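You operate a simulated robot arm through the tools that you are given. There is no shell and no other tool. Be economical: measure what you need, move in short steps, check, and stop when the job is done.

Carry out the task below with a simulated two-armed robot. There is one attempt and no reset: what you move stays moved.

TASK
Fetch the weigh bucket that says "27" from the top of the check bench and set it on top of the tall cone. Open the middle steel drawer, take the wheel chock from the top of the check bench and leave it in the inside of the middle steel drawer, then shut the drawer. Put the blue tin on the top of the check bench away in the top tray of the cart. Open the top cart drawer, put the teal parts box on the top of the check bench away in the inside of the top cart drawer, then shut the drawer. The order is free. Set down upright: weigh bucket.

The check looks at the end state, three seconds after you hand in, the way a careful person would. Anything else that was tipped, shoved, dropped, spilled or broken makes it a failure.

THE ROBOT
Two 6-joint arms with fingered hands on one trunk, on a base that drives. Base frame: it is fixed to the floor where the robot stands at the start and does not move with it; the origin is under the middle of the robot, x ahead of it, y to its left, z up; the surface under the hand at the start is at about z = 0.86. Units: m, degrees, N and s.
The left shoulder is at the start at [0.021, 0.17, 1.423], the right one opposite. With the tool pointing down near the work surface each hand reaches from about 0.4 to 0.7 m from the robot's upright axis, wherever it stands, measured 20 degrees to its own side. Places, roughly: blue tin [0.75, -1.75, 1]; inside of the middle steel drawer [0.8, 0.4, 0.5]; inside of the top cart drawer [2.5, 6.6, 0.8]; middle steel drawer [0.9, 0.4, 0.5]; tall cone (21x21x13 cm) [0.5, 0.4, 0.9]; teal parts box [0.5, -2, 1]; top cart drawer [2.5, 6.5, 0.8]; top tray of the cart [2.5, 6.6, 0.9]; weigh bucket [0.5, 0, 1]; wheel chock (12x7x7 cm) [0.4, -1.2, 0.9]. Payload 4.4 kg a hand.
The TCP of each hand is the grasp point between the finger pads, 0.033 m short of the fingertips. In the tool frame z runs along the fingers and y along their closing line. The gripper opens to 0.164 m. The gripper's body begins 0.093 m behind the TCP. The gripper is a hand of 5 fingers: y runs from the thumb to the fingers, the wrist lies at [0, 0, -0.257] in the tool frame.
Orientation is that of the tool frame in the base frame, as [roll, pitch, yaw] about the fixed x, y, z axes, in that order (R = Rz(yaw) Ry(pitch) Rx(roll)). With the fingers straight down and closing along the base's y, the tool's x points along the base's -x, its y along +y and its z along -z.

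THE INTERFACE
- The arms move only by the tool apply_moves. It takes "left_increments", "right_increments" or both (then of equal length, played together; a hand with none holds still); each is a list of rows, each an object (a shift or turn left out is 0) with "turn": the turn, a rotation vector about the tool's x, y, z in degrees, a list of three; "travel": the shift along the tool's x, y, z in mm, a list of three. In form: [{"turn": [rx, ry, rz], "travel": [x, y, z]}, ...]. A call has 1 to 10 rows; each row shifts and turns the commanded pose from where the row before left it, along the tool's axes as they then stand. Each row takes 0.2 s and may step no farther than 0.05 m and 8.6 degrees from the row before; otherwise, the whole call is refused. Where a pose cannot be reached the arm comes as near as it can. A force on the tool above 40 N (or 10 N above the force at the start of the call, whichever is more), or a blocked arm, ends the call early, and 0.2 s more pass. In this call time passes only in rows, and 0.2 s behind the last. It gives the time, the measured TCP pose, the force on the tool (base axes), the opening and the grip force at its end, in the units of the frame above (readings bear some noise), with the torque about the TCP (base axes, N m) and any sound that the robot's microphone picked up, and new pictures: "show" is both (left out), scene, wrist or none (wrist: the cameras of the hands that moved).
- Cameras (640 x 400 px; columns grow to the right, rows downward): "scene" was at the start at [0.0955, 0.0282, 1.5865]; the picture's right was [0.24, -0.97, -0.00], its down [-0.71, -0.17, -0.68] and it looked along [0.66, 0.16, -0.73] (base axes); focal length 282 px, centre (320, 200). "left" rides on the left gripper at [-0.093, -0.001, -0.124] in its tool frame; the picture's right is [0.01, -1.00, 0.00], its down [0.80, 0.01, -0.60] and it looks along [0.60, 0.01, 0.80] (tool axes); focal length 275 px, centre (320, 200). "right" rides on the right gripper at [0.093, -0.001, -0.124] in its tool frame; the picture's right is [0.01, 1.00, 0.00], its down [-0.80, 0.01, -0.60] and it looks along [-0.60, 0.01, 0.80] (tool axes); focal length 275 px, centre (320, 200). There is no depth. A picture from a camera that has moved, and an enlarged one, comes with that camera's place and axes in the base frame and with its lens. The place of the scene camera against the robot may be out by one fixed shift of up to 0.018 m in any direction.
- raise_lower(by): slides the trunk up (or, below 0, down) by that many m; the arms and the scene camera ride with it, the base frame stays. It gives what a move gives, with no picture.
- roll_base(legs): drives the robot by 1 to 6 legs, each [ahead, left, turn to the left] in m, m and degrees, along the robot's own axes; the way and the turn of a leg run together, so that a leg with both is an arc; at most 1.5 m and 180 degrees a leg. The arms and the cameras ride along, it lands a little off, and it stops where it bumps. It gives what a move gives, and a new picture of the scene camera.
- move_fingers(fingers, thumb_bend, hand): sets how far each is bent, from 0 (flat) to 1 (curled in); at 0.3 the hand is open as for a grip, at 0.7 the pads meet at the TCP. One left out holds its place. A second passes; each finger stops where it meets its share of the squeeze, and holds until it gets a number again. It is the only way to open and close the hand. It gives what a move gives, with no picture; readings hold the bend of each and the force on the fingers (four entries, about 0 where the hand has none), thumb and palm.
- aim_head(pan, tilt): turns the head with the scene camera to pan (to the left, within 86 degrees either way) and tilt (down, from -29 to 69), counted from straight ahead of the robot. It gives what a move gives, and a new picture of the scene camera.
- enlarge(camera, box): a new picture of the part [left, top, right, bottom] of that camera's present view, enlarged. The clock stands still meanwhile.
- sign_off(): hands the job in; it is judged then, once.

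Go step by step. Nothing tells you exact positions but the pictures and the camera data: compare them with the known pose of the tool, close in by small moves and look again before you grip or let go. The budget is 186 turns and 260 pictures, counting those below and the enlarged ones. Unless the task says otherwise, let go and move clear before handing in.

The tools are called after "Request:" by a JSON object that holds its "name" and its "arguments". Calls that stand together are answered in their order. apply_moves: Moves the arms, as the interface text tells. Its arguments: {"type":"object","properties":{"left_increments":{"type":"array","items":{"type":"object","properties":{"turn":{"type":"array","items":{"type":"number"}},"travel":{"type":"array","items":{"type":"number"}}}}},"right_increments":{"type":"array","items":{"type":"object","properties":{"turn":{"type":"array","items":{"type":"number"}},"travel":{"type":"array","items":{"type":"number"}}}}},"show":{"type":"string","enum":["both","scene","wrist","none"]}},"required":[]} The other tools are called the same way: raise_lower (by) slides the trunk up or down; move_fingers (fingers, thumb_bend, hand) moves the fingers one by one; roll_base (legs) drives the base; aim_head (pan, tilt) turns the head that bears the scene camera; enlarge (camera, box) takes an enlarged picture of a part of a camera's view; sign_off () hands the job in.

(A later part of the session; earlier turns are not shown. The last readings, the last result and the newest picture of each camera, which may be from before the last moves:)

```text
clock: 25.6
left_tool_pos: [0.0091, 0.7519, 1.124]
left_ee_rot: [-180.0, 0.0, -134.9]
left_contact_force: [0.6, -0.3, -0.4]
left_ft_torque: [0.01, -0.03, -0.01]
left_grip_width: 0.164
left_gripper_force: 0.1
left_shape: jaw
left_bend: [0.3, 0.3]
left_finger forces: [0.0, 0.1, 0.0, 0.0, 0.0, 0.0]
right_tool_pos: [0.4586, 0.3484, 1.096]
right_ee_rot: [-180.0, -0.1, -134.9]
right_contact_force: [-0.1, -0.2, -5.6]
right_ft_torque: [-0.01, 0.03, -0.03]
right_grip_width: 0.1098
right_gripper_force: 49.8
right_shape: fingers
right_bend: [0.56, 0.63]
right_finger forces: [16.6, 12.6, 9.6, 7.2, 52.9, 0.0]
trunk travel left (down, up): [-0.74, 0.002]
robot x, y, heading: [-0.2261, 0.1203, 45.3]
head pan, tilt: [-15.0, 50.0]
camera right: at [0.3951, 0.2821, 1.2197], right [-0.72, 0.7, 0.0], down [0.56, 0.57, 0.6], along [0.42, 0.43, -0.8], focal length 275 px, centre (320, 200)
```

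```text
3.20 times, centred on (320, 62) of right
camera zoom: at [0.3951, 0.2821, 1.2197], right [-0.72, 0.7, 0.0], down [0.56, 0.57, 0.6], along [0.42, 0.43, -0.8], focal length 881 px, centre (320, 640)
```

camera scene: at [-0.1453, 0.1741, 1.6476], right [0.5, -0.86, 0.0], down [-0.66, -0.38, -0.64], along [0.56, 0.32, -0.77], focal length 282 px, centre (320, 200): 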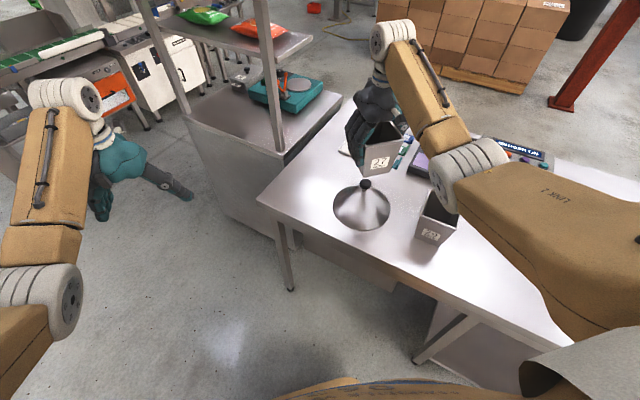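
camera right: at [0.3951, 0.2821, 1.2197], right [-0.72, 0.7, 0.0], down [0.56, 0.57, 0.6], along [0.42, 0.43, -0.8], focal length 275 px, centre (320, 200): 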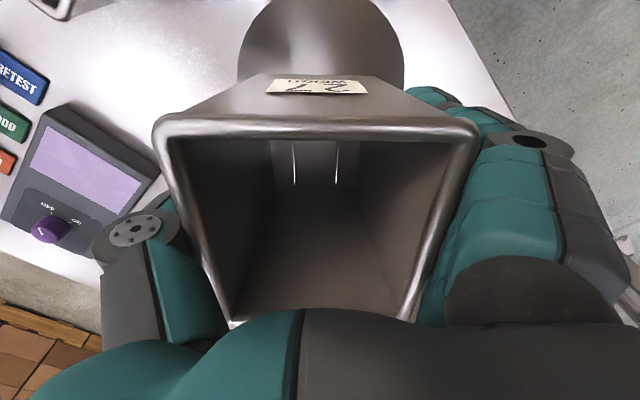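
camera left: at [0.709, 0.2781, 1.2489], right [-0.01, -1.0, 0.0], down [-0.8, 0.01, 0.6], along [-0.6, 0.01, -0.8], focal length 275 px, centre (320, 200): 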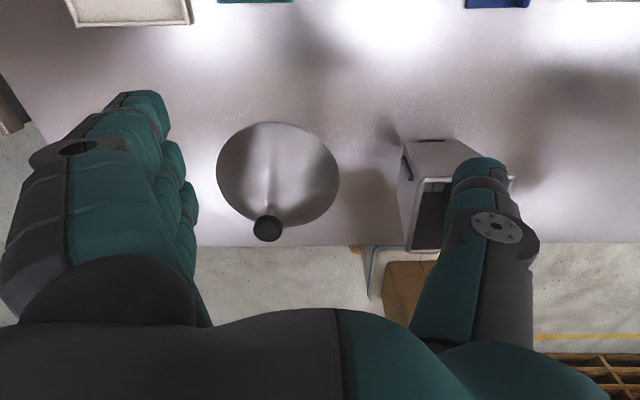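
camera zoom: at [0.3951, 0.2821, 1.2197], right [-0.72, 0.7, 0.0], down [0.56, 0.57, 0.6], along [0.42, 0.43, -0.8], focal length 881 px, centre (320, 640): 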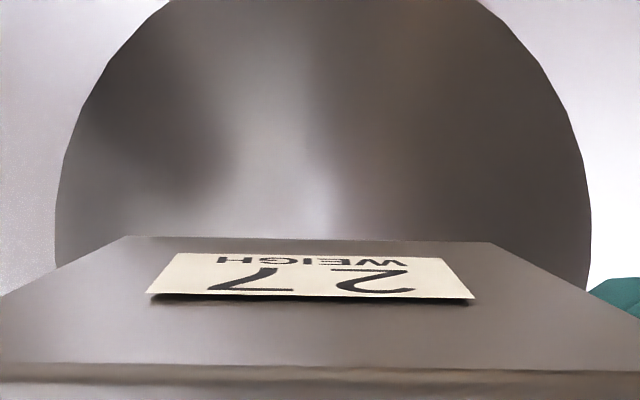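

Knob is about 8 mm further forward and 4 mm left of the bucket's centre; I'll correct and lower until contact.

Request:
{"name": "apply_moves", "arguments": {"right_increments": [{"travel": [-8, 4, 0]}, {"travel": [0, 0, 4]}, {"travel": [0, 0, 4]}, {"travel": [0, 0, 4]}], "show": "scene"}}

Request:
{"name": "enlarge", "arguments": {"camera": "scene", "box": [345, 140, 405, 200]}}

```text
clock: 26.6
left_tool_pos: [0.0098, 0.752, 1.1246]
left_ee_rot: [180.0, -0.1, -134.9]
left_contact_force: [-0.2, 0.8, 0.3]
left_ft_torque: [-0.03, 0.0, -0.01]
left_grip_width: 0.1636
left_gripper_force: 0.0
left_shape: jaw
left_bend: [0.3, 0.3]
left_finger forces: [0.1, 0.1, 0.0, 0.0, 0.0, 0.1]
right_tool_pos: [0.4614, 0.3567, 1.0831]
right_ee_rot: [-179.9, 0.0, -134.9]
right_contact_force: [-0.5, -0.1, -5.3]
right_ft_torque: [-0.04, 0.0, -0.02]
right_grip_width: 0.1096
right_gripper_force: 49.4
right_shape: fingers
right_bend: [0.56, 0.63]
right_finger forces: [16.7, 12.5, 9.6, 7.2, 52.8, 0.1]
trunk travel left (down, up): [-0.74, 0.002]
robot x, y, heading: [-0.225, 0.1177, 45.1]
head pan, tilt: [-15.0, 50.0]
camera scene: at [-0.1448, 0.1747, 1.6475], right [0.5, -0.86, 0.0], down [-0.66, -0.38, -0.64], along [0.56, 0.32, -0.77], focal length 282 px, centre (320, 200)
```

scene: 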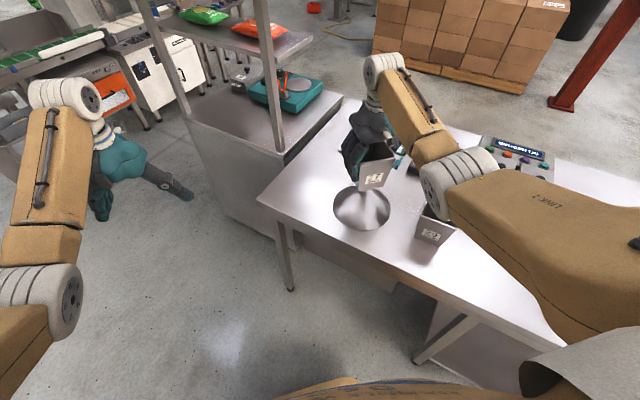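

```text
6.67 times, centred on (375, 170) of scene
camera zoom: at [-0.1448, 0.1747, 1.6475], right [0.5, -0.86, 0.0], down [-0.66, -0.38, -0.64], along [0.56, 0.32, -0.77], focal length 1877 px, centre (-47, 400)
```

zoom: 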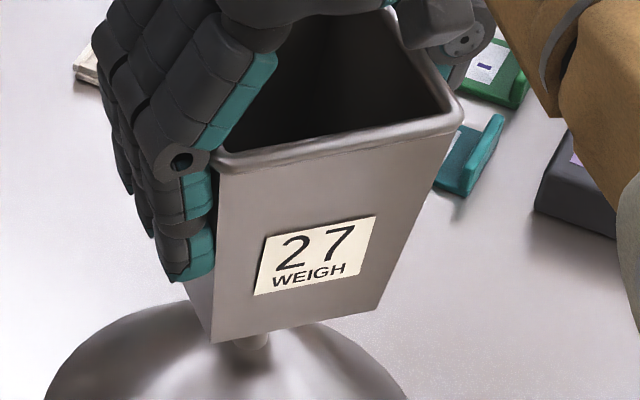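

Request:
{"name": "apply_moves", "arguments": {"right_increments": [{"travel": [0, 0, 2]}, {"travel": [0, 0, 2]}], "show": "none"}}

Request:
{"name": "apply_moves", "arguments": {"right_increments": [{"travel": [0, 0, 2]}, {"travel": [0, 0, 2]}], "show": "none"}}

Request:
{"name": "apply_moves", "arguments": {"right_increments": [{"travel": [0, 0, 1]}, {"travel": [0, 0, 1]}], "show": "none"}}

```text
clock: 27.2
left_tool_pos: [0.0097, 0.7517, 1.1252]
left_ee_rot: [180.0, 0.0, -134.9]
left_contact_force: [0.0, 0.0, 0.2]
left_ft_torque: [0.0, 0.0, -0.03]
left_grip_width: 0.1638
left_gripper_force: 0.0
left_shape: jaw
left_bend: [0.3, 0.3]
left_finger forces: [0.1, 0.0, 0.0, 0.0, 0.0, 0.1]
right_tool_pos: [0.4613, 0.3578, 1.079]
right_ee_rot: [-180.0, -0.1, -134.9]
right_contact_force: [0.2, -0.2, -5.5]
right_ft_torque: [-0.02, 0.02, 0.02]
right_grip_width: 0.1101
right_gripper_force: 49.4
right_shape: fingers
right_bend: [0.56, 0.63]
right_finger forces: [16.7, 12.6, 9.7, 7.2, 52.8, 0.0]
trunk travel left (down, up): [-0.74, 0.002]
robot x, y, heading: [-0.2286, 0.1137, 45.2]
head pan, tilt: [-15.0, 50.0]
```

```text
clock: 27.9
left_tool_pos: [0.0098, 0.7513, 1.125]
left_ee_rot: [180.0, 0.0, -134.9]
left_contact_force: [-0.7, -0.3, 0.9]
left_ft_torque: [0.04, 0.01, -0.02]
left_grip_width: 0.1641
left_gripper_force: 0.0
left_shape: jaw
left_bend: [0.3, 0.3]
left_finger forces: [0.1, 0.1, 0.0, 0.0, 0.1, 0.0]
right_tool_pos: [0.4616, 0.357, 1.0757]
right_ee_rot: [-180.0, -0.1, -134.9]
right_contact_force: [0.2, 0.1, -4.9]
right_ft_torque: [0.01, 0.0, -0.01]
right_grip_width: 0.1095
right_gripper_force: 49.6
right_shape: fingers
right_bend: [0.56, 0.63]
right_finger forces: [16.6, 12.7, 9.5, 7.1, 52.8, 0.0]
trunk travel left (down, up): [-0.74, 0.002]
robot x, y, heading: [-0.228, 0.1185, 45.1]
head pan, tilt: [-15.0, 50.0]
```

```text
clock: 28.4
left_tool_pos: [0.0102, 0.7528, 1.1236]
left_ee_rot: [-179.9, 0.0, -134.8]
left_contact_force: [0.4, 0.1, -0.2]
left_ft_torque: [-0.03, 0.0, 0.01]
left_grip_width: 0.1641
left_gripper_force: 0.3
left_shape: jaw
left_bend: [0.3, 0.3]
left_finger forces: [0.0, 0.0, 0.0, 0.0, 0.0, 0.0]
right_tool_pos: [0.4616, 0.3574, 1.0734]
right_ee_rot: [-180.0, 0.0, -134.8]
right_contact_force: [1.0, 0.8, -1.5]
right_ft_torque: [0.07, 0.04, 0.01]
right_grip_width: 0.1097
right_gripper_force: 50.2
right_shape: fingers
right_bend: [0.56, 0.63]
right_finger forces: [16.9, 12.8, 9.7, 7.3, 53.4, 0.1]
trunk travel left (down, up): [-0.74, 0.002]
robot x, y, heading: [-0.2243, 0.1153, 45.1]
head pan, tilt: [-15.0, 50.0]
```

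Request:
{"name": "apply_moves", "arguments": {"right_increments": [{"travel": [0, 0, 1]}, {"travel": [0, 0, 1]}], "show": "scene"}}

Request:
{"name": "enlarge", "arguments": {"camera": "scene", "box": [345, 140, 405, 200]}}

Request:
{"name": "enlarge", "arguments": {"camera": "right", "box": [220, 0, 420, 125]}}

```text
clock: 29.1
left_tool_pos: [0.0093, 0.7524, 1.125]
left_ee_rot: [180.0, 0.2, -134.9]
left_contact_force: [-0.3, -0.8, -0.3]
left_ft_torque: [0.01, -0.01, -0.02]
left_grip_width: 0.1644
left_gripper_force: 0.1
left_shape: jaw
left_bend: [0.3, 0.3]
left_finger forces: [0.0, 0.0, 0.1, 0.0, 0.0, 0.0]
right_tool_pos: [0.4624, 0.3569, 1.0733]
right_ee_rot: [-179.9, 0.1, -134.9]
right_contact_force: [-0.1, -1.1, 10.2]
right_ft_torque: [0.02, 0.27, 0.03]
right_grip_width: 0.1097
right_gripper_force: 50.3
right_shape: fingers
right_bend: [0.56, 0.63]
right_finger forces: [16.6, 12.6, 9.5, 7.2, 54.6, 0.0]
trunk travel left (down, up): [-0.74, 0.002]
robot x, y, heading: [-0.2252, 0.1158, 45.2]
head pan, tilt: [-15.0, 50.0]
camera scene: at [-0.1469, 0.1737, 1.6478], right [0.5, -0.86, 0.0], down [-0.66, -0.38, -0.64], along [0.56, 0.32, -0.77], focal length 282 px, centre (320, 200)
```

scene: 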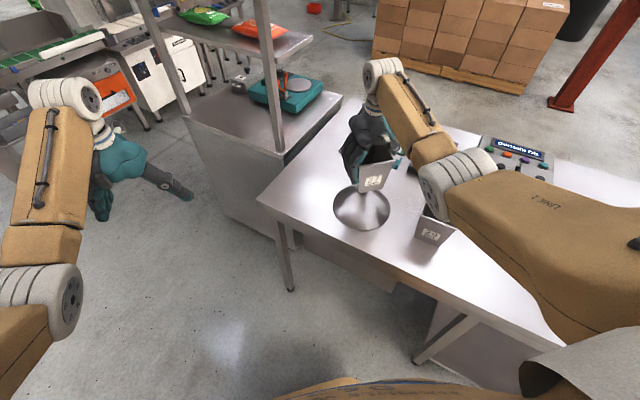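

```text
6.67 times, centred on (375, 170) of scene
camera zoom: at [-0.1469, 0.1737, 1.6478], right [0.5, -0.86, 0.0], down [-0.66, -0.38, -0.64], along [0.56, 0.32, -0.77], focal length 1877 px, centre (-47, 400)
```

zoom: 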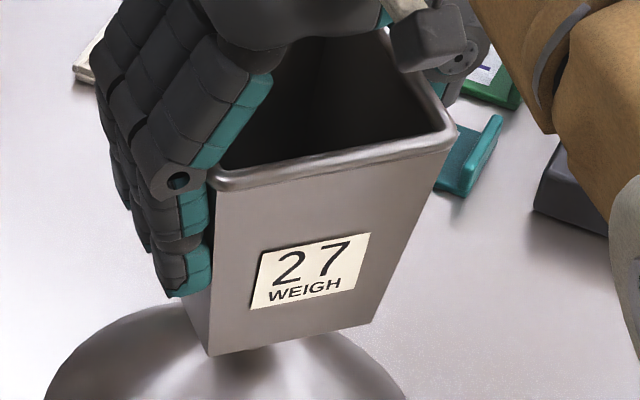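

```text
3.20 times, centred on (320, 62) of right
camera zoom: at [0.397, 0.2901, 1.1977], right [-0.72, 0.7, 0.0], down [0.56, 0.57, 0.6], along [0.42, 0.43, -0.8], focal length 881 px, centre (320, 640)
```

zoom: 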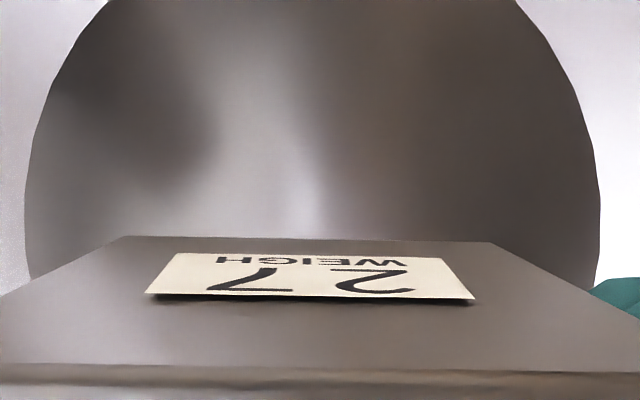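

Contact felt at the expected height; I'll shift slightly back to centre the mass on the knob and touch again.

Request:
{"name": "apply_moves", "arguments": {"right_increments": [{"travel": [0, 0, -6]}, {"travel": [7, 3, 0]}, {"travel": [0, 0, 3]}], "show": "none"}}

Request:
{"name": "apply_moves", "arguments": {"right_increments": [{"travel": [0, 0, 1]}], "show": "none"}}

Request:
{"name": "apply_moves", "arguments": {"right_increments": [{"travel": [0, 0, 1]}], "show": "none"}}

```text
clock: 29.9
left_tool_pos: [0.0105, 0.7525, 1.1244]
left_ee_rot: [-180.0, -0.1, -134.9]
left_contact_force: [-0.3, 0.4, 0.2]
left_ft_torque: [0.01, -0.03, -0.02]
left_grip_width: 0.1639
left_gripper_force: 0.2
left_shape: jaw
left_bend: [0.3, 0.3]
left_finger forces: [0.1, 0.0, 0.0, 0.0, 0.1, 0.0]
right_tool_pos: [0.4562, 0.3549, 1.0744]
right_ee_rot: [-179.9, -0.2, -134.9]
right_contact_force: [-0.1, -0.4, -4.1]
right_ft_torque: [-0.03, 0.04, 0.01]
right_grip_width: 0.1097
right_gripper_force: 50.0
right_shape: fingers
right_bend: [0.56, 0.63]
right_finger forces: [16.7, 12.7, 9.7, 7.2, 52.8, 0.1]
trunk travel left (down, up): [-0.74, 0.002]
robot x, y, heading: [-0.227, 0.1182, 45.1]
head pan, tilt: [-15.0, 50.0]
```

```text
clock: 30.2
left_tool_pos: [0.0088, 0.7517, 1.1246]
left_ee_rot: [180.0, 0.1, -134.9]
left_contact_force: [1.0, 0.0, 0.0]
left_ft_torque: [-0.02, -0.03, -0.03]
left_grip_width: 0.1641
left_gripper_force: 0.1
left_shape: jaw
left_bend: [0.3, 0.3]
left_finger forces: [0.0, 0.1, 0.0, 0.0, 0.0, 0.0]
right_tool_pos: [0.4556, 0.3541, 1.0744]
right_ee_rot: [179.9, 0.0, -134.9]
right_contact_force: [0.1, 0.8, -1.9]
right_ft_torque: [0.0, 0.06, 0.02]
right_grip_width: 0.1098
right_gripper_force: 49.9
right_shape: fingers
right_bend: [0.56, 0.63]
right_finger forces: [16.6, 12.5, 9.6, 7.2, 53.1, 0.0]
trunk travel left (down, up): [-0.74, 0.002]
robot x, y, heading: [-0.225, 0.1184, 45.0]
head pan, tilt: [-15.0, 50.0]
```

```text
clock: 30.6
left_tool_pos: [0.0087, 0.752, 1.1246]
left_ee_rot: [179.9, 0.0, -135.0]
left_contact_force: [0.1, 0.1, -0.2]
left_ft_torque: [0.0, -0.06, 0.0]
left_grip_width: 0.1637
left_gripper_force: 0.0
left_shape: jaw
left_bend: [0.3, 0.3]
left_finger forces: [0.0, 0.0, 0.0, 0.1, 0.0, 0.0]
right_tool_pos: [0.455, 0.3538, 1.0736]
right_ee_rot: [-180.0, -0.1, -134.9]
right_contact_force: [-0.1, -2.2, 3.6]
right_ft_torque: [0.0, 0.1, -0.02]
right_grip_width: 0.1097
right_gripper_force: 50.3
right_shape: fingers
right_bend: [0.56, 0.63]
right_finger forces: [16.6, 12.4, 9.6, 7.2, 53.7, 0.1]
trunk travel left (down, up): [-0.74, 0.002]
robot x, y, heading: [-0.2231, 0.1178, 45.1]
head pan, tilt: [-15.0, 50.0]
```

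Request:
{"name": "apply_moves", "arguments": {"right_increments": [{"travel": [0, 0, -5]}, {"travel": [3, 3, 0]}, {"travel": [0, 0, 3]}, {"travel": [0, 0, 1]}], "show": "none"}}

Request:
{"name": "apply_moves", "arguments": {"right_increments": [{"travel": [0, 0, 0.6]}], "show": "scene"}}

```text
clock: 31.6
left_tool_pos: [0.0095, 0.7513, 1.1252]
left_ee_rot: [-179.9, 0.0, -134.8]
left_contact_force: [-0.5, -0.7, -0.2]
left_ft_torque: [-0.01, 0.0, 0.0]
left_grip_width: 0.1641
left_gripper_force: 0.1
left_shape: jaw
left_bend: [0.3, 0.3]
left_finger forces: [0.1, 0.0, 0.0, 0.1, 0.1, 0.0]
right_tool_pos: [0.4497, 0.3541, 1.0739]
right_ee_rot: [179.9, 0.1, -134.8]
right_contact_force: [0.2, 0.8, -1.4]
right_ft_torque: [0.03, -0.01, 0.02]
right_grip_width: 0.1096
right_gripper_force: 49.1
right_shape: fingers
right_bend: [0.56, 0.63]
right_finger forces: [16.7, 12.6, 9.7, 7.4, 52.8, 0.0]
trunk travel left (down, up): [-0.74, 0.002]
robot x, y, heading: [-0.2277, 0.1185, 45.0]
head pan, tilt: [-15.0, 50.0]
```

```text
clock: 32.0
left_tool_pos: [0.0092, 0.7518, 1.1254]
left_ee_rot: [-180.0, 0.0, -134.8]
left_contact_force: [0.1, 0.5, -0.4]
left_ft_torque: [-0.01, -0.01, -0.01]
left_grip_width: 0.1639
left_gripper_force: 0.0
left_shape: jaw
left_bend: [0.3, 0.3]
left_finger forces: [0.1, 0.0, 0.1, 0.1, 0.0, 0.1]
right_tool_pos: [0.4503, 0.3551, 1.0732]
right_ee_rot: [180.0, 0.1, -134.9]
right_contact_force: [-0.4, 0.0, 0.7]
right_ft_torque: [0.08, 0.04, 0.01]
right_grip_width: 0.1097
right_gripper_force: 50.0
right_shape: fingers
right_bend: [0.56, 0.63]
right_finger forces: [16.6, 12.6, 9.8, 7.4, 53.1, 0.0]
trunk travel left (down, up): [-0.74, 0.002]
robot x, y, heading: [-0.2274, 0.1217, 44.7]
head pan, tilt: [-15.0, 50.0]
camera scene: at [-0.1457, 0.1743, 1.6477], right [0.5, -0.86, 0.0], down [-0.66, -0.38, -0.64], along [0.56, 0.32, -0.77], focal length 282 px, centre (320, 200)
```

scene: 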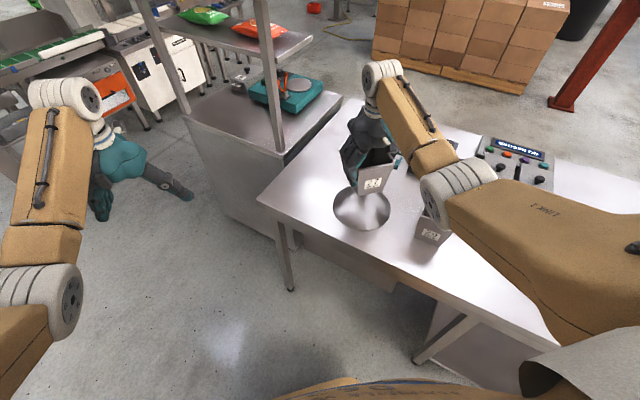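

Request:
{"name": "move_fingers", "arguments": {"hand": "right", "fingers": 0.52, "thumb_bend": 0.58}}

Request:
{"name": "enlarge", "arguments": {"camera": "scene", "box": [345, 140, 405, 200]}}

Request:
{"name": "enlarge", "arguments": {"camera": "right", "box": [0, 0, 640, 400]}}

```text
clock: 33.0
left_tool_pos: [0.0089, 0.752, 1.1262]
left_ee_rot: [180.0, 0.0, -134.9]
left_contact_force: [-0.3, -0.5, 0.4]
left_ft_torque: [-0.02, -0.02, 0.01]
left_grip_width: 0.1639
left_gripper_force: 0.2
left_shape: jaw
left_bend: [0.3, 0.3]
left_finger forces: [0.1, 0.0, 0.0, 0.0, 0.0, 0.0]
right_tool_pos: [0.4482, 0.3521, 1.0749]
right_ee_rot: [-179.9, 0.2, -134.9]
right_contact_force: [3.8, -1.8, 12.1]
right_ft_torque: [0.0, -0.09, 0.0]
right_grip_width: 0.1162
right_gripper_force: 44.2
right_shape: fingers
right_bend: [0.51, 0.57]
right_finger forces: [14.4, 11.4, 9.1, 7.3, 47.2, 0.1]
trunk travel left (down, up): [-0.74, 0.002]
robot x, y, heading: [-0.2257, 0.1198, 44.9]
head pan, tilt: [-15.0, 50.0]
```

```text
6.67 times, centred on (375, 170) of scene
camera zoom: at [-0.1466, 0.1736, 1.6478], right [0.5, -0.86, 0.0], down [-0.66, -0.38, -0.64], along [0.56, 0.32, -0.77], focal length 1877 px, centre (-47, 400)
```

zoom: 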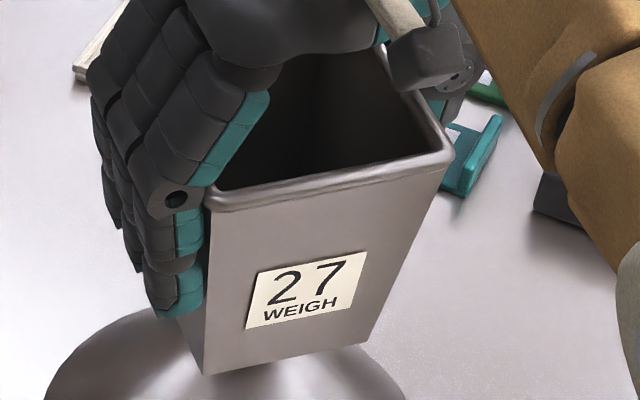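

```text
1.00 times, centred on (320, 200) of right (not enlarged: the box is as wide or as high as the picture)
camera zoom: at [0.3856, 0.2868, 1.1987], right [-0.72, 0.7, 0.0], down [0.56, 0.57, 0.6], along [0.42, 0.43, -0.8], focal length 275 px, centre (320, 200)
```

zoom: 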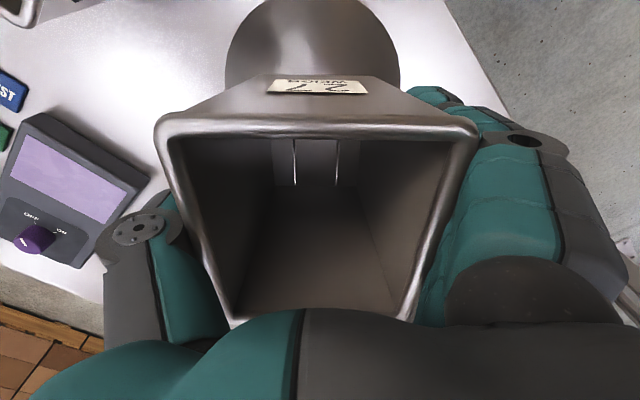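

Request:
{"name": "apply_moves", "arguments": {"right_increments": [{"travel": [0, 0, -1.5]}], "show": "none"}}

Request:
{"name": "move_fingers", "arguments": {"hand": "right", "fingers": 0.49, "thumb_bend": 0.55}}

```text
clock: 33.5
left_tool_pos: [0.0101, 0.7518, 1.124]
left_ee_rot: [180.0, 0.0, -134.9]
left_contact_force: [-0.6, 0.6, -0.1]
left_ft_torque: [-0.02, -0.05, 0.0]
left_grip_width: 0.1641
left_gripper_force: 0.1
left_shape: jaw
left_bend: [0.3, 0.3]
left_finger forces: [0.0, 0.1, 0.0, 0.1, 0.1, 0.1]
right_tool_pos: [0.4493, 0.3535, 1.0748]
right_ee_rot: [-180.0, 0.0, -135.0]
right_contact_force: [3.0, -1.5, 7.0]
right_ft_torque: [0.01, -0.21, -0.01]
right_grip_width: 0.1163
right_gripper_force: 43.6
right_shape: fingers
right_bend: [0.51, 0.57]
right_finger forces: [13.8, 11.0, 9.1, 7.4, 46.2, 0.0]
trunk travel left (down, up): [-0.74, 0.002]
robot x, y, heading: [-0.23, 0.1173, 45.2]
head pan, tilt: [-15.0, 50.0]
```

```text
clock: 34.5
left_tool_pos: [0.0093, 0.7516, 1.1255]
left_ee_rot: [179.9, 0.0, -134.8]
left_contact_force: [0.3, 0.3, -0.5]
left_ft_torque: [0.0, -0.01, -0.01]
left_grip_width: 0.164
left_gripper_force: 0.2
left_shape: jaw
left_bend: [0.3, 0.3]
left_finger forces: [0.0, 0.0, 0.0, 0.0, 0.0, 0.0]
right_tool_pos: [0.449, 0.3543, 1.0747]
right_ee_rot: [179.9, -0.1, -135.0]
right_contact_force: [3.2, -1.8, 4.9]
right_ft_torque: [-0.13, -0.17, 0.02]
right_grip_width: 0.1195
right_gripper_force: 43.0
right_shape: fingers
right_bend: [0.49, 0.55]
right_finger forces: [13.2, 10.9, 8.9, 7.3, 44.6, 0.1]
trunk travel left (down, up): [-0.74, 0.002]
robot x, y, heading: [-0.2279, 0.1235, 45.1]
head pan, tilt: [-15.0, 50.0]
```

Request:
{"name": "move_fingers", "arguments": {"hand": "right", "fingers": 0.47, "thumb_bend": 0.52}}

Request:
{"name": "enlarge", "arguments": {"camera": "right", "box": [0, 0, 640, 400]}}

```text
clock: 35.5
left_tool_pos: [0.0101, 0.7509, 1.125]
left_ee_rot: [179.9, 0.0, -134.9]
left_contact_force: [0.1, -0.5, 0.3]
left_ft_torque: [0.0, 0.01, 0.0]
left_grip_width: 0.1638
left_gripper_force: 0.0
left_shape: jaw
left_bend: [0.3, 0.3]
left_finger forces: [0.0, 0.0, 0.0, 0.1, 0.1, 0.0]
right_tool_pos: [0.4506, 0.3528, 1.0751]
right_ee_rot: [180.0, 0.0, -134.9]
right_contact_force: [2.1, -3.0, 3.2]
right_ft_torque: [-0.17, -0.21, -0.05]
right_grip_width: 0.1245
right_gripper_force: 41.8
right_shape: fingers
right_bend: [0.47, 0.52]
right_finger forces: [13.0, 10.6, 8.7, 6.9, 44.1, 0.1]
trunk travel left (down, up): [-0.74, 0.002]
robot x, y, heading: [-0.2256, 0.121, 45.3]
head pan, tilt: [-15.0, 50.0]
```

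```text
1.00 times, centred on (320, 200) of right (not enlarged: the box is as wide or as high as the picture)
camera zoom: at [0.3858, 0.2869, 1.1991], right [-0.72, 0.7, 0.0], down [0.56, 0.57, 0.6], along [0.42, 0.43, -0.8], focal length 275 px, centre (320, 200)
```

zoom: 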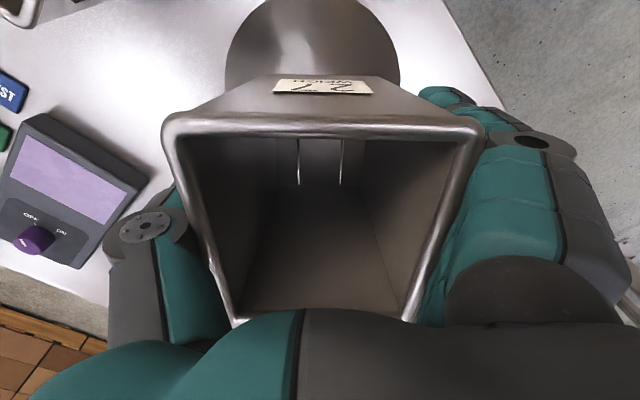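

Request:
{"name": "move_fingers", "arguments": {"hand": "right", "fingers": 0.46, "thumb_bend": 0.47}}

Request:
{"name": "enlarge", "arguments": {"camera": "right", "box": [0, 0, 640, 400]}}

```text
clock: 36.5
left_tool_pos: [0.0104, 0.7521, 1.1247]
left_ee_rot: [180.0, 0.0, -134.9]
left_contact_force: [-0.3, 0.2, 0.3]
left_ft_torque: [0.02, 0.03, 0.03]
left_grip_width: 0.1639
left_gripper_force: 0.0
left_shape: jaw
left_bend: [0.3, 0.3]
left_finger forces: [0.0, 0.1, 0.0, 0.0, 0.0, 0.1]
right_tool_pos: [0.4493, 0.354, 1.0744]
right_ee_rot: [-180.0, 0.1, -134.8]
right_contact_force: [1.2, -3.0, 2.3]
right_ft_torque: [-0.15, -0.24, -0.04]
right_grip_width: 0.1316
right_gripper_force: 35.1
right_shape: fingers
right_bend: [0.46, 0.47]
right_finger forces: [10.9, 8.8, 7.2, 5.7, 37.5, 0.0]
trunk travel left (down, up): [-0.74, 0.002]
robot x, y, heading: [-0.2253, 0.115, 45.2]
head pan, tilt: [-15.0, 50.0]
```

```text
1.00 times, centred on (320, 200) of right (not enlarged: the box is as wide or as high as the picture)
camera zoom: at [0.3859, 0.2869, 1.1991], right [-0.72, 0.7, 0.0], down [0.56, 0.57, 0.6], along [0.42, 0.43, -0.8], focal length 275 px, centre (320, 200)
```

zoom: 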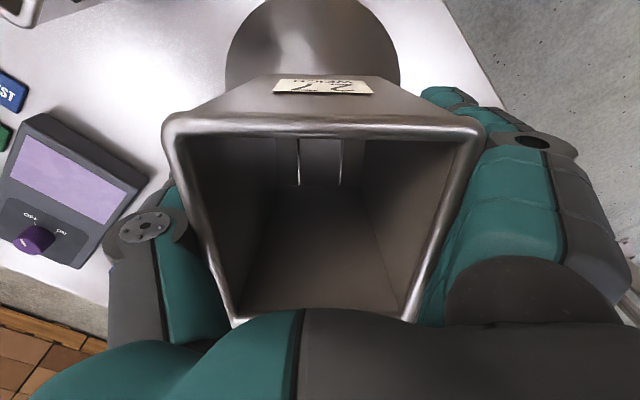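

Request:
{"name": "move_fingers", "arguments": {"hand": "right", "fingers": 0.43, "thumb_bend": 0.42}}

Request:
{"name": "enlarge", "arguments": {"camera": "right", "box": [0, 0, 640, 400]}}

```text
clock: 37.5
left_tool_pos: [0.0105, 0.7509, 1.1256]
left_ee_rot: [180.0, 0.1, -134.9]
left_contact_force: [0.4, 0.0, -0.5]
left_ft_torque: [0.0, -0.06, 0.03]
left_grip_width: 0.164
left_gripper_force: 0.1
left_shape: jaw
left_bend: [0.3, 0.3]
left_finger forces: [0.0, 0.1, 0.0, 0.0, 0.0, 0.1]
right_tool_pos: [0.4494, 0.3536, 1.0746]
right_ee_rot: [-180.0, 0.0, -134.8]
right_contact_force: [1.6, -2.4, 2.4]
right_ft_torque: [-0.18, -0.25, -0.06]
right_grip_width: 0.1416
right_gripper_force: 21.6
right_shape: fingers
right_bend: [0.43, 0.42]
right_finger forces: [6.3, 5.1, 4.1, 3.2, 24.3, 0.1]
trunk travel left (down, up): [-0.74, 0.002]
robot x, y, heading: [-0.2296, 0.118, 45.2]
head pan, tilt: [-15.0, 50.0]
```

```text
1.00 times, centred on (320, 200) of right (not enlarged: the box is as wide or as high as the picture)
camera zoom: at [0.386, 0.2869, 1.1991], right [-0.72, 0.7, 0.0], down [0.56, 0.57, 0.6], along [0.42, 0.43, -0.8], focal length 275 px, centre (320, 200)
```

zoom: 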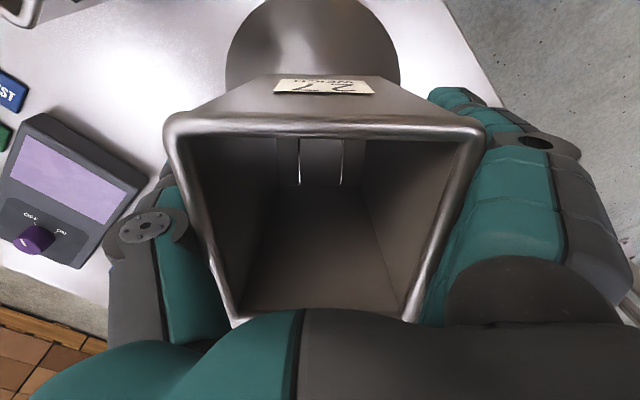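

Request:
{"name": "move_fingers", "arguments": {"hand": "right", "fingers": 0.41, "thumb_bend": 0.38}}

Request:
{"name": "enlarge", "arguments": {"camera": "right", "box": [0, 0, 640, 400]}}

```text
clock: 38.5
left_tool_pos: [0.0088, 0.752, 1.1268]
left_ee_rot: [-180.0, 0.0, -134.9]
left_contact_force: [0.2, -0.4, 0.3]
left_ft_torque: [-0.01, 0.0, -0.02]
left_grip_width: 0.1639
left_gripper_force: 0.1
left_shape: jaw
left_bend: [0.3, 0.3]
left_finger forces: [0.0, 0.0, 0.0, 0.0, 0.0, 0.0]
right_tool_pos: [0.4493, 0.353, 1.0752]
right_ee_rot: [179.9, 0.0, -134.9]
right_contact_force: [2.2, -1.9, 4.2]
right_ft_torque: [-0.14, -0.18, -0.04]
right_grip_width: 0.1491
right_gripper_force: 13.0
right_shape: fingers
right_bend: [0.41, 0.38]
right_finger forces: [3.6, 3.0, 2.4, 1.8, 15.6, 0.0]
trunk travel left (down, up): [-0.74, 0.002]
robot x, y, heading: [-0.2271, 0.1188, 45.2]
head pan, tilt: [-15.0, 50.0]
```

```text
1.00 times, centred on (320, 200) of right (not enlarged: the box is as wide or as high as the picture)
camera zoom: at [0.3859, 0.2869, 1.1992], right [-0.72, 0.7, 0.0], down [0.56, 0.57, 0.6], along [0.42, 0.43, -0.8], focal length 275 px, centre (320, 200)
```

zoom: 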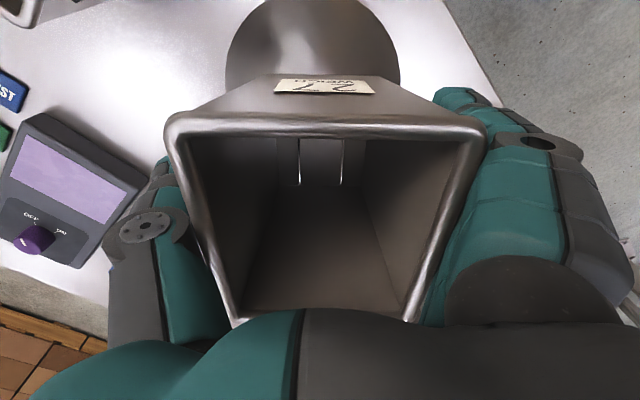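

Request:
{"name": "apply_moves", "arguments": {"right_increments": [{"travel": [0, -2, -1]}], "show": "none"}}

Request:
{"name": "move_fingers", "arguments": {"hand": "right", "fingers": 0.38, "thumb_bend": 0.34}}

Request:
{"name": "enlarge", "arguments": {"camera": "right", "box": [0, 0, 640, 400]}}

```text
clock: 38.9
left_tool_pos: [0.0087, 0.7519, 1.1247]
left_ee_rot: [180.0, 0.0, -134.9]
left_contact_force: [1.1, -1.2, -0.8]
left_ft_torque: [-0.02, -0.02, 0.02]
left_grip_width: 0.1639
left_gripper_force: 0.1
left_shape: jaw
left_bend: [0.3, 0.3]
left_finger forces: [0.1, 0.0, 0.1, 0.1, 0.0, 0.1]
right_tool_pos: [0.4497, 0.3524, 1.0751]
right_ee_rot: [180.0, -0.1, -134.9]
right_contact_force: [-0.4, -0.7, 0.6]
right_ft_torque: [-0.04, -0.07, -0.05]
right_grip_width: 0.1488
right_gripper_force: 12.6
right_shape: fingers
right_bend: [0.41, 0.38]
right_finger forces: [4.1, 3.4, 2.7, 2.2, 12.8, 0.0]
trunk travel left (down, up): [-0.74, 0.002]
robot x, y, heading: [-0.2263, 0.1177, 45.3]
head pan, tilt: [-15.0, 50.0]
```

```text
clock: 39.9
left_tool_pos: [0.0101, 0.7523, 1.1251]
left_ee_rot: [180.0, 0.0, -134.9]
left_contact_force: [-0.2, -0.5, -0.5]
left_ft_torque: [0.03, 0.01, -0.01]
left_grip_width: 0.1636
left_gripper_force: 0.0
left_shape: jaw
left_bend: [0.3, 0.3]
left_finger forces: [0.1, 0.0, 0.1, 0.1, 0.1, 0.0]
right_tool_pos: [0.4506, 0.3526, 1.0759]
right_ee_rot: [-180.0, 0.0, -135.0]
right_contact_force: [-0.7, 0.5, -0.9]
right_ft_torque: [0.02, -0.04, -0.01]
right_grip_width: 0.1583
right_gripper_force: 3.5
right_shape: fingers
right_bend: [0.38, 0.34]
right_finger forces: [1.4, 1.2, 0.8, 0.7, 3.7, 0.0]
trunk travel left (down, up): [-0.74, 0.002]
robot x, y, heading: [-0.2287, 0.1181, 45.0]
head pan, tilt: [-15.0, 50.0]
```

```text
1.00 times, centred on (320, 200) of right (not enlarged: the box is as wide or as high as the picture)
camera zoom: at [0.3873, 0.2862, 1.2001], right [-0.72, 0.7, 0.0], down [0.56, 0.57, 0.6], along [0.42, 0.43, -0.8], focal length 275 px, centre (320, 200)
```

zoom: 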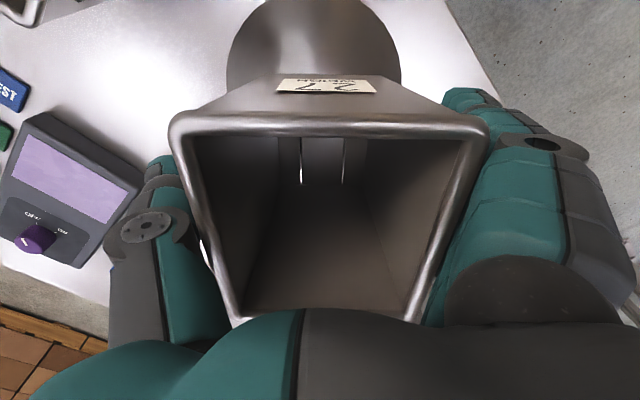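

Request:
{"name": "move_fingers", "arguments": {"hand": "right", "fingers": 0.34, "thumb_bend": 0.3}}

Request:
{"name": "enlarge", "arguments": {"camera": "right", "box": [0, 0, 640, 400]}}

Request:
{"name": "enlarge", "arguments": {"camera": "scene", "box": [345, 140, 405, 200]}}

```text
clock: 40.9
left_tool_pos: [0.0095, 0.7519, 1.1257]
left_ee_rot: [179.9, 0.0, -134.9]
left_contact_force: [-0.8, -0.3, -0.5]
left_ft_torque: [0.0, -0.01, -0.02]
left_grip_width: 0.1638
left_gripper_force: 0.0
left_shape: jaw
left_bend: [0.3, 0.3]
left_finger forces: [0.0, 0.0, 0.0, 0.1, 0.0, 0.0]
right_tool_pos: [0.451, 0.3525, 1.0756]
right_ee_rot: [180.0, -0.1, -134.9]
right_contact_force: [0.3, 0.1, 0.4]
right_ft_torque: [0.03, -0.02, 0.02]
right_grip_width: 0.1706
right_gripper_force: 0.3
right_shape: fingers
right_bend: [0.34, 0.3]
right_finger forces: [0.0, 0.0, 0.1, 0.0, 0.4, 0.0]
trunk travel left (down, up): [-0.74, 0.002]
robot x, y, heading: [-0.2243, 0.1194, 45.0]
head pan, tilt: [-15.0, 50.0]
```

```text
1.00 times, centred on (320, 200) of right (not enlarged: the box is as wide or as high as the picture)
camera zoom: at [0.3874, 0.2862, 1.2002], right [-0.72, 0.7, 0.0], down [0.56, 0.57, 0.6], along [0.42, 0.43, -0.8], focal length 275 px, centre (320, 200)
```

zoom: 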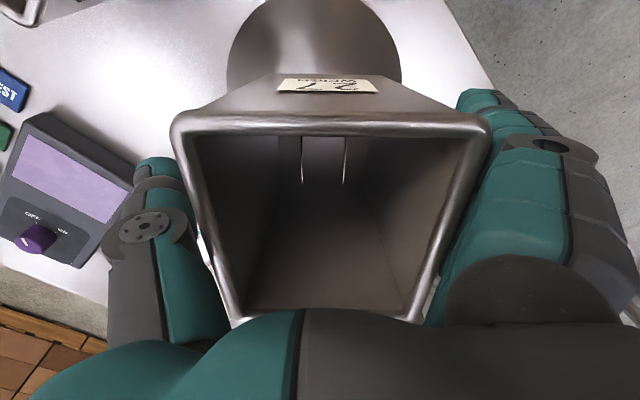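

```text
6.67 times, centred on (375, 170) of scene
camera zoom: at [-0.1456, 0.1743, 1.6476], right [0.5, -0.86, 0.0], down [-0.66, -0.38, -0.64], along [0.56, 0.32, -0.77], focal length 1877 px, centre (-47, 400)
```

zoom: 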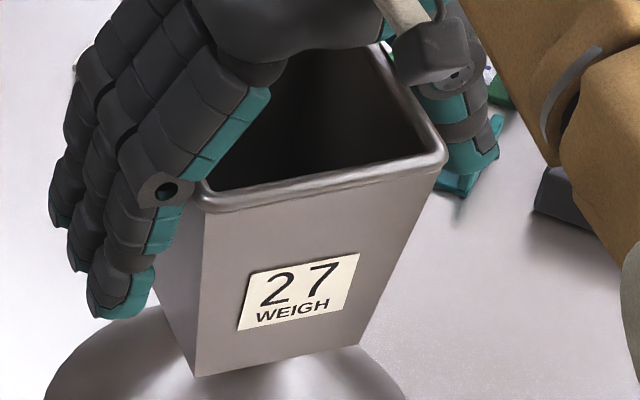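

Request:
{"name": "move_fingers", "arguments": {"hand": "right", "fingers": 0.25, "thumb_bend": 0.15}}

Request:
{"name": "enlarge", "arguments": {"camera": "right", "box": [0, 0, 640, 400]}}

```text
clock: 41.9
left_tool_pos: [0.0092, 0.752, 1.1252]
left_ee_rot: [-180.0, 0.0, -134.9]
left_contact_force: [-0.2, -0.3, 0.6]
left_ft_torque: [-0.02, -0.01, -0.01]
left_grip_width: 0.1639
left_gripper_force: 0.1
left_shape: jaw
left_bend: [0.3, 0.3]
left_finger forces: [0.1, 0.0, 0.0, 0.0, 0.0, 0.1]
right_tool_pos: [0.453, 0.3545, 1.076]
right_ee_rot: [180.0, -0.1, -134.9]
right_contact_force: [0.7, -0.4, 0.1]
right_ft_torque: [-0.03, 0.02, 0.01]
right_grip_width: 0.2002
right_gripper_force: 0.0
right_shape: fingers
right_bend: [0.25, 0.16]
right_finger forces: [0.0, 0.1, 0.1, 0.1, 0.0, 0.0]
trunk travel left (down, up): [-0.74, 0.002]
robot x, y, heading: [-0.2272, 0.1204, 45.3]
head pan, tilt: [-15.0, 50.0]
```

```text
1.00 times, centred on (320, 200) of right (not enlarged: the box is as wide or as high as the picture)
camera zoom: at [0.3874, 0.2862, 1.2001], right [-0.72, 0.7, 0.0], down [0.56, 0.57, 0.6], along [0.42, 0.43, -0.8], focal length 275 px, centre (320, 200)
```

zoom: 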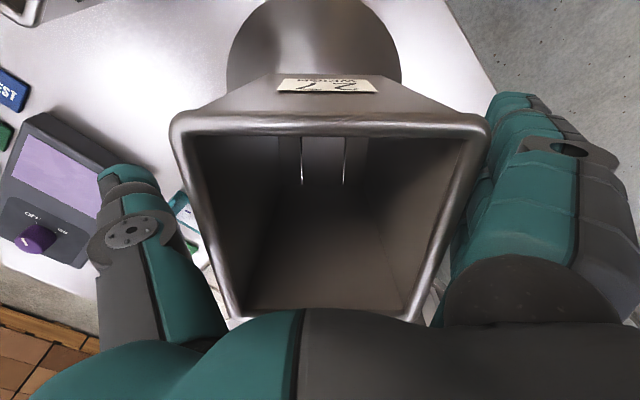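

Request:
{"name": "move_fingers", "arguments": {"hand": "right", "fingers": 0.15, "thumb_bend": 0.1}}

Request:
{"name": "apply_moves", "arguments": {"right_increments": [{"travel": [0, 5, 0]}, {"travel": [0, 0, -15]}, {"travel": [0, 0, -20]}, {"travel": [0, 0, -20]}, {"travel": [0, 0, -15]}], "show": "both"}}

```text
clock: 42.9
left_tool_pos: [0.009, 0.7532, 1.1254]
left_ee_rot: [-180.0, 0.0, -134.9]
left_contact_force: [0.3, 0.8, -0.6]
left_ft_torque: [-0.01, 0.03, 0.02]
left_grip_width: 0.1639
left_gripper_force: 0.0
left_shape: jaw
left_bend: [0.3, 0.3]
left_finger forces: [0.0, 0.0, 0.0, 0.0, 0.0, 0.0]
right_tool_pos: [0.4504, 0.3537, 1.0761]
right_ee_rot: [-179.9, -0.2, -134.8]
right_contact_force: [0.4, -0.3, 0.1]
right_ft_torque: [0.01, -0.01, 0.02]
right_grip_width: 0.2152
right_gripper_force: 0.0
right_shape: fingers
right_bend: [0.15, 0.11]
right_finger forces: [0.0, 0.0, 0.0, 0.0, 0.0, 0.0]
trunk travel left (down, up): [-0.74, 0.002]
robot x, y, heading: [-0.2245, 0.1165, 45.2]
head pan, tilt: [-15.0, 50.0]
```

```text
clock: 44.0
left_tool_pos: [0.0094, 0.7519, 1.1261]
left_ee_rot: [-179.9, -0.1, -135.0]
left_contact_force: [0.9, 0.3, 0.1]
left_ft_torque: [0.02, -0.02, -0.03]
left_grip_width: 0.164
left_gripper_force: 0.0
left_shape: jaw
left_bend: [0.3, 0.3]
left_finger forces: [0.1, 0.0, 0.0, 0.0, 0.0, 0.0]
right_tool_pos: [0.4483, 0.3558, 1.146]
right_ee_rot: [-180.0, 0.0, -135.0]
right_contact_force: [-0.4, -0.8, 0.1]
right_ft_torque: [-0.01, 0.01, 0.01]
right_grip_width: 0.2154
right_gripper_force: 0.0
right_shape: fingers
right_bend: [0.15, 0.11]
right_finger forces: [0.0, 0.1, 0.0, 0.1, 0.1, 0.0]
trunk travel left (down, up): [-0.74, 0.002]
robot x, y, heading: [-0.2268, 0.1166, 44.9]
head pan, tilt: [-15.0, 50.0]
camera scene: at [-0.1457, 0.1742, 1.6476], right [0.5, -0.86, 0.0], down [-0.66, -0.38, -0.64], along [0.56, 0.32, -0.77], focal length 282 px, centre (320, 200)
camera right: at [0.3848, 0.2902, 1.2707], right [-0.72, 0.7, 0.0], down [0.56, 0.57, 0.6], along [0.42, 0.43, -0.8], focal length 275 px, centre (320, 200)
```

scene: 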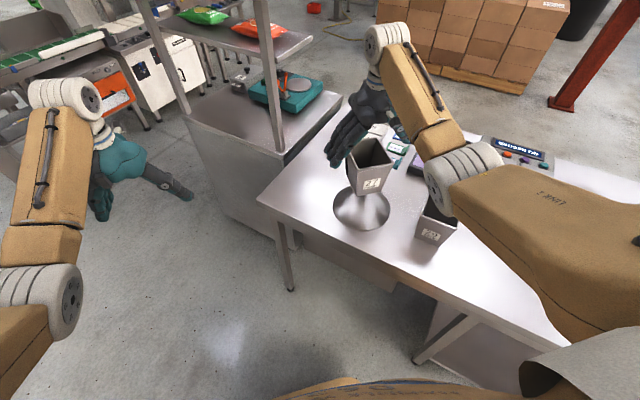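
right: 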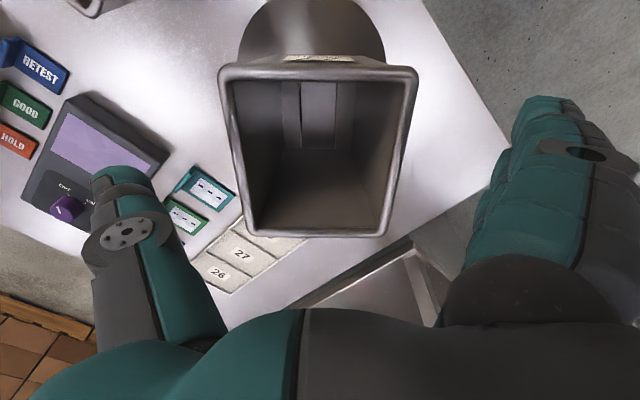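

Bucket 27 stands free on the cone. I'll back straight away and look for the steel drawer.

Request:
{"name": "roll_base", "arguments": {"legs": [[-0.3, 0, 0]]}}

Request:
{"name": "enlarge", "arguments": {"camera": "scene", "box": [240, 100, 500, 330]}}

```text
clock: 46.1
left_tool_pos: [-0.2003, 0.5413, 1.1253]
left_ee_rot: [179.9, 0.0, -134.9]
left_contact_force: [-0.3, 0.7, 0.8]
left_ft_torque: [0.01, -0.01, 0.01]
left_grip_width: 0.1639
left_gripper_force: 0.1
left_shape: jaw
left_bend: [0.3, 0.3]
left_finger forces: [0.0, 0.0, 0.1, 0.0, 0.0, 0.0]
right_tool_pos: [0.2375, 0.1468, 1.1451]
right_ee_rot: [180.0, -0.1, -134.8]
right_contact_force: [0.5, -0.4, 1.3]
right_ft_torque: [-0.01, 0.0, -0.01]
right_grip_width: 0.2152
right_gripper_force: 0.0
right_shape: fingers
right_bend: [0.15, 0.11]
right_finger forces: [0.1, 0.0, 0.0, 0.1, 0.0, 0.0]
trunk travel left (down, up): [-0.74, 0.002]
robot x, y, heading: [-0.4367, -0.0921, 45.3]
head pan, tilt: [-15.0, 50.0]
camera scene: at [-0.3563, -0.0374, 1.6477], right [0.5, -0.86, 0.0], down [-0.66, -0.39, -0.64], along [0.56, 0.32, -0.77], focal length 282 px, centre (320, 200)
```

scene: 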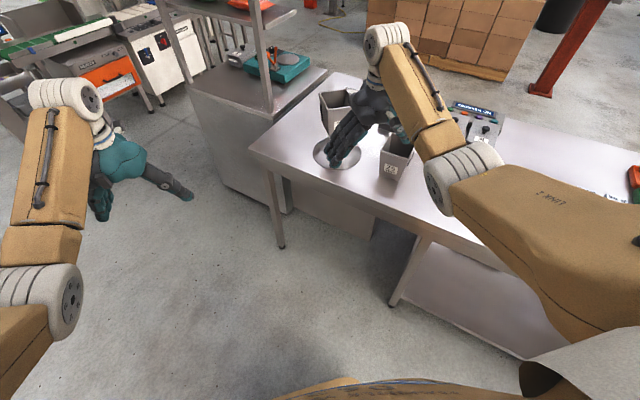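

```text
1.74 times, centred on (370, 215) of scene
camera zoom: at [-0.3563, -0.0374, 1.6477], right [0.5, -0.86, 0.0], down [-0.66, -0.39, -0.64], along [0.56, 0.32, -0.77], focal length 490 px, centre (233, 174)
```

zoom: 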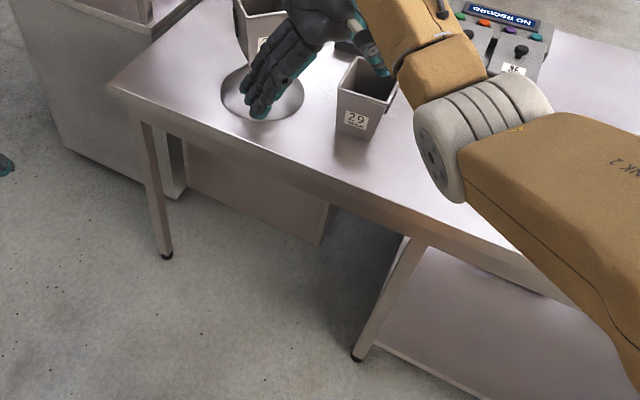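

The drawer unit hangs under the bench and opens on the far side (+x). First I go to the chock: turn to face the bench again and slide right.

Request:
{"name": "roll_base", "arguments": {"legs": [[0, 0, -45], [0, -0.85, 0]]}}

Request:
{"name": "aim_head", "arguments": {"pan": -20, "tilt": 40}}

Request:
{"name": "move_fingers", "arguments": {"hand": "right", "fingers": 0.3, "thumb_bend": 0.3}}

```text
clock: 52.6
left_tool_pos: [0.1827, -0.6639, 1.125]
left_ee_rot: [-180.0, 0.0, -180.0]
left_contact_force: [-0.1, -0.7, 0.1]
left_ft_torque: [0.05, -0.04, -0.01]
left_grip_width: 0.1641
left_gripper_force: 0.0
left_shape: jaw
left_bend: [0.3, 0.3]
left_finger forces: [0.0, 0.0, 0.1, 0.1, 0.0, 0.0]
right_tool_pos: [0.2126, -1.2547, 1.1461]
right_ee_rot: [-179.9, 0.0, 179.9]
right_contact_force: [-0.1, -0.2, 0.1]
right_ft_torque: [0.0, 0.01, 0.04]
right_grip_width: 0.2154
right_gripper_force: 0.1
right_shape: fingers
right_bend: [0.15, 0.11]
right_finger forces: [0.0, 0.1, 0.1, 0.0, 0.1, 0.0]
trunk travel left (down, up): [-0.74, 0.002]
robot x, y, heading: [-0.4327, -0.942, 0.2]
head pan, tilt: [-15.0, 50.0]
camera scene: at [-0.3415, -0.9558, 1.6476], right [-0.26, -0.97, 0.0], down [-0.74, 0.2, -0.64], along [0.62, -0.17, -0.77], focal length 282 px, centre (320, 200)
```

scene: 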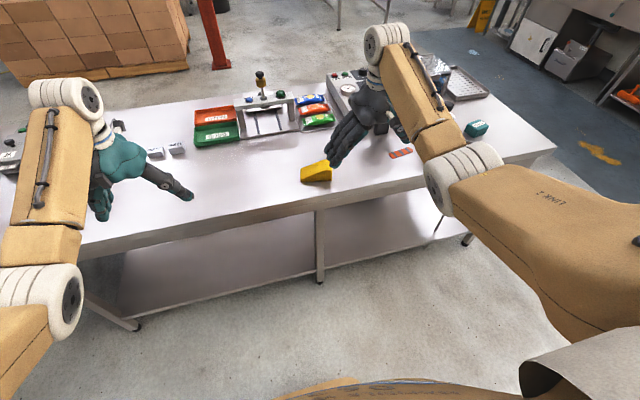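

```text
clock: 53.4
left_tool_pos: [0.1812, -0.6646, 1.1246]
left_ee_rot: [-180.0, 0.0, -180.0]
left_contact_force: [0.3, -0.5, -0.5]
left_ft_torque: [0.04, 0.01, 0.01]
left_grip_width: 0.1641
left_gripper_force: 0.1
left_shape: jaw
left_bend: [0.3, 0.3]
left_finger forces: [0.0, 0.0, 0.0, 0.0, 0.0, 0.0]
right_tool_pos: [0.2126, -1.2552, 1.146]
right_ee_rot: [180.0, 0.0, 180.0]
right_contact_force: [-1.1, -0.2, -1.1]
right_ft_torque: [0.0, 0.0, 0.03]
right_grip_width: 0.2152
right_gripper_force: 0.0
right_shape: fingers
right_bend: [0.15, 0.11]
right_finger forces: [0.0, 0.0, 0.0, 0.0, 0.0, 0.1]
trunk travel left (down, up): [-0.74, 0.002]
robot x, y, heading: [-0.4323, -0.9447, -0.0]
head pan, tilt: [-20.0, 40.0]
camera scene: at [-0.336, -0.9645, 1.6617], right [-0.34, -0.94, 0.0], down [-0.6, 0.22, -0.77], along [0.72, -0.26, -0.64], focal length 282 px, centre (320, 200)
```

scene: 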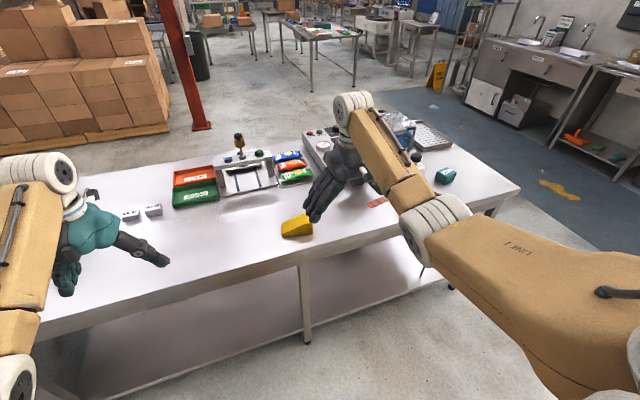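

```text
clock: 54.4
left_tool_pos: [0.1812, -0.6648, 1.1254]
left_ee_rot: [180.0, 0.0, 180.0]
left_contact_force: [0.3, -0.4, -0.2]
left_ft_torque: [0.01, -0.03, 0.0]
left_grip_width: 0.1639
left_gripper_force: 0.1
left_shape: jaw
left_bend: [0.3, 0.3]
left_finger forces: [0.0, 0.0, 0.0, 0.1, 0.0, 0.0]
right_tool_pos: [0.2125, -1.2542, 1.145]
right_ee_rot: [-180.0, 0.0, 179.9]
right_contact_force: [-0.1, -0.3, -1.0]
right_ft_torque: [0.01, -0.02, 0.04]
right_grip_width: 0.1806
right_gripper_force: 0.0
right_shape: fingers
right_bend: [0.3, 0.3]
right_finger forces: [0.1, 0.0, 0.1, 0.1, 0.0, 0.0]
trunk travel left (down, up): [-0.74, 0.002]
robot x, y, heading: [-0.4342, -0.9437, -0.1]
head pan, tilt: [-20.0, 40.0]
```

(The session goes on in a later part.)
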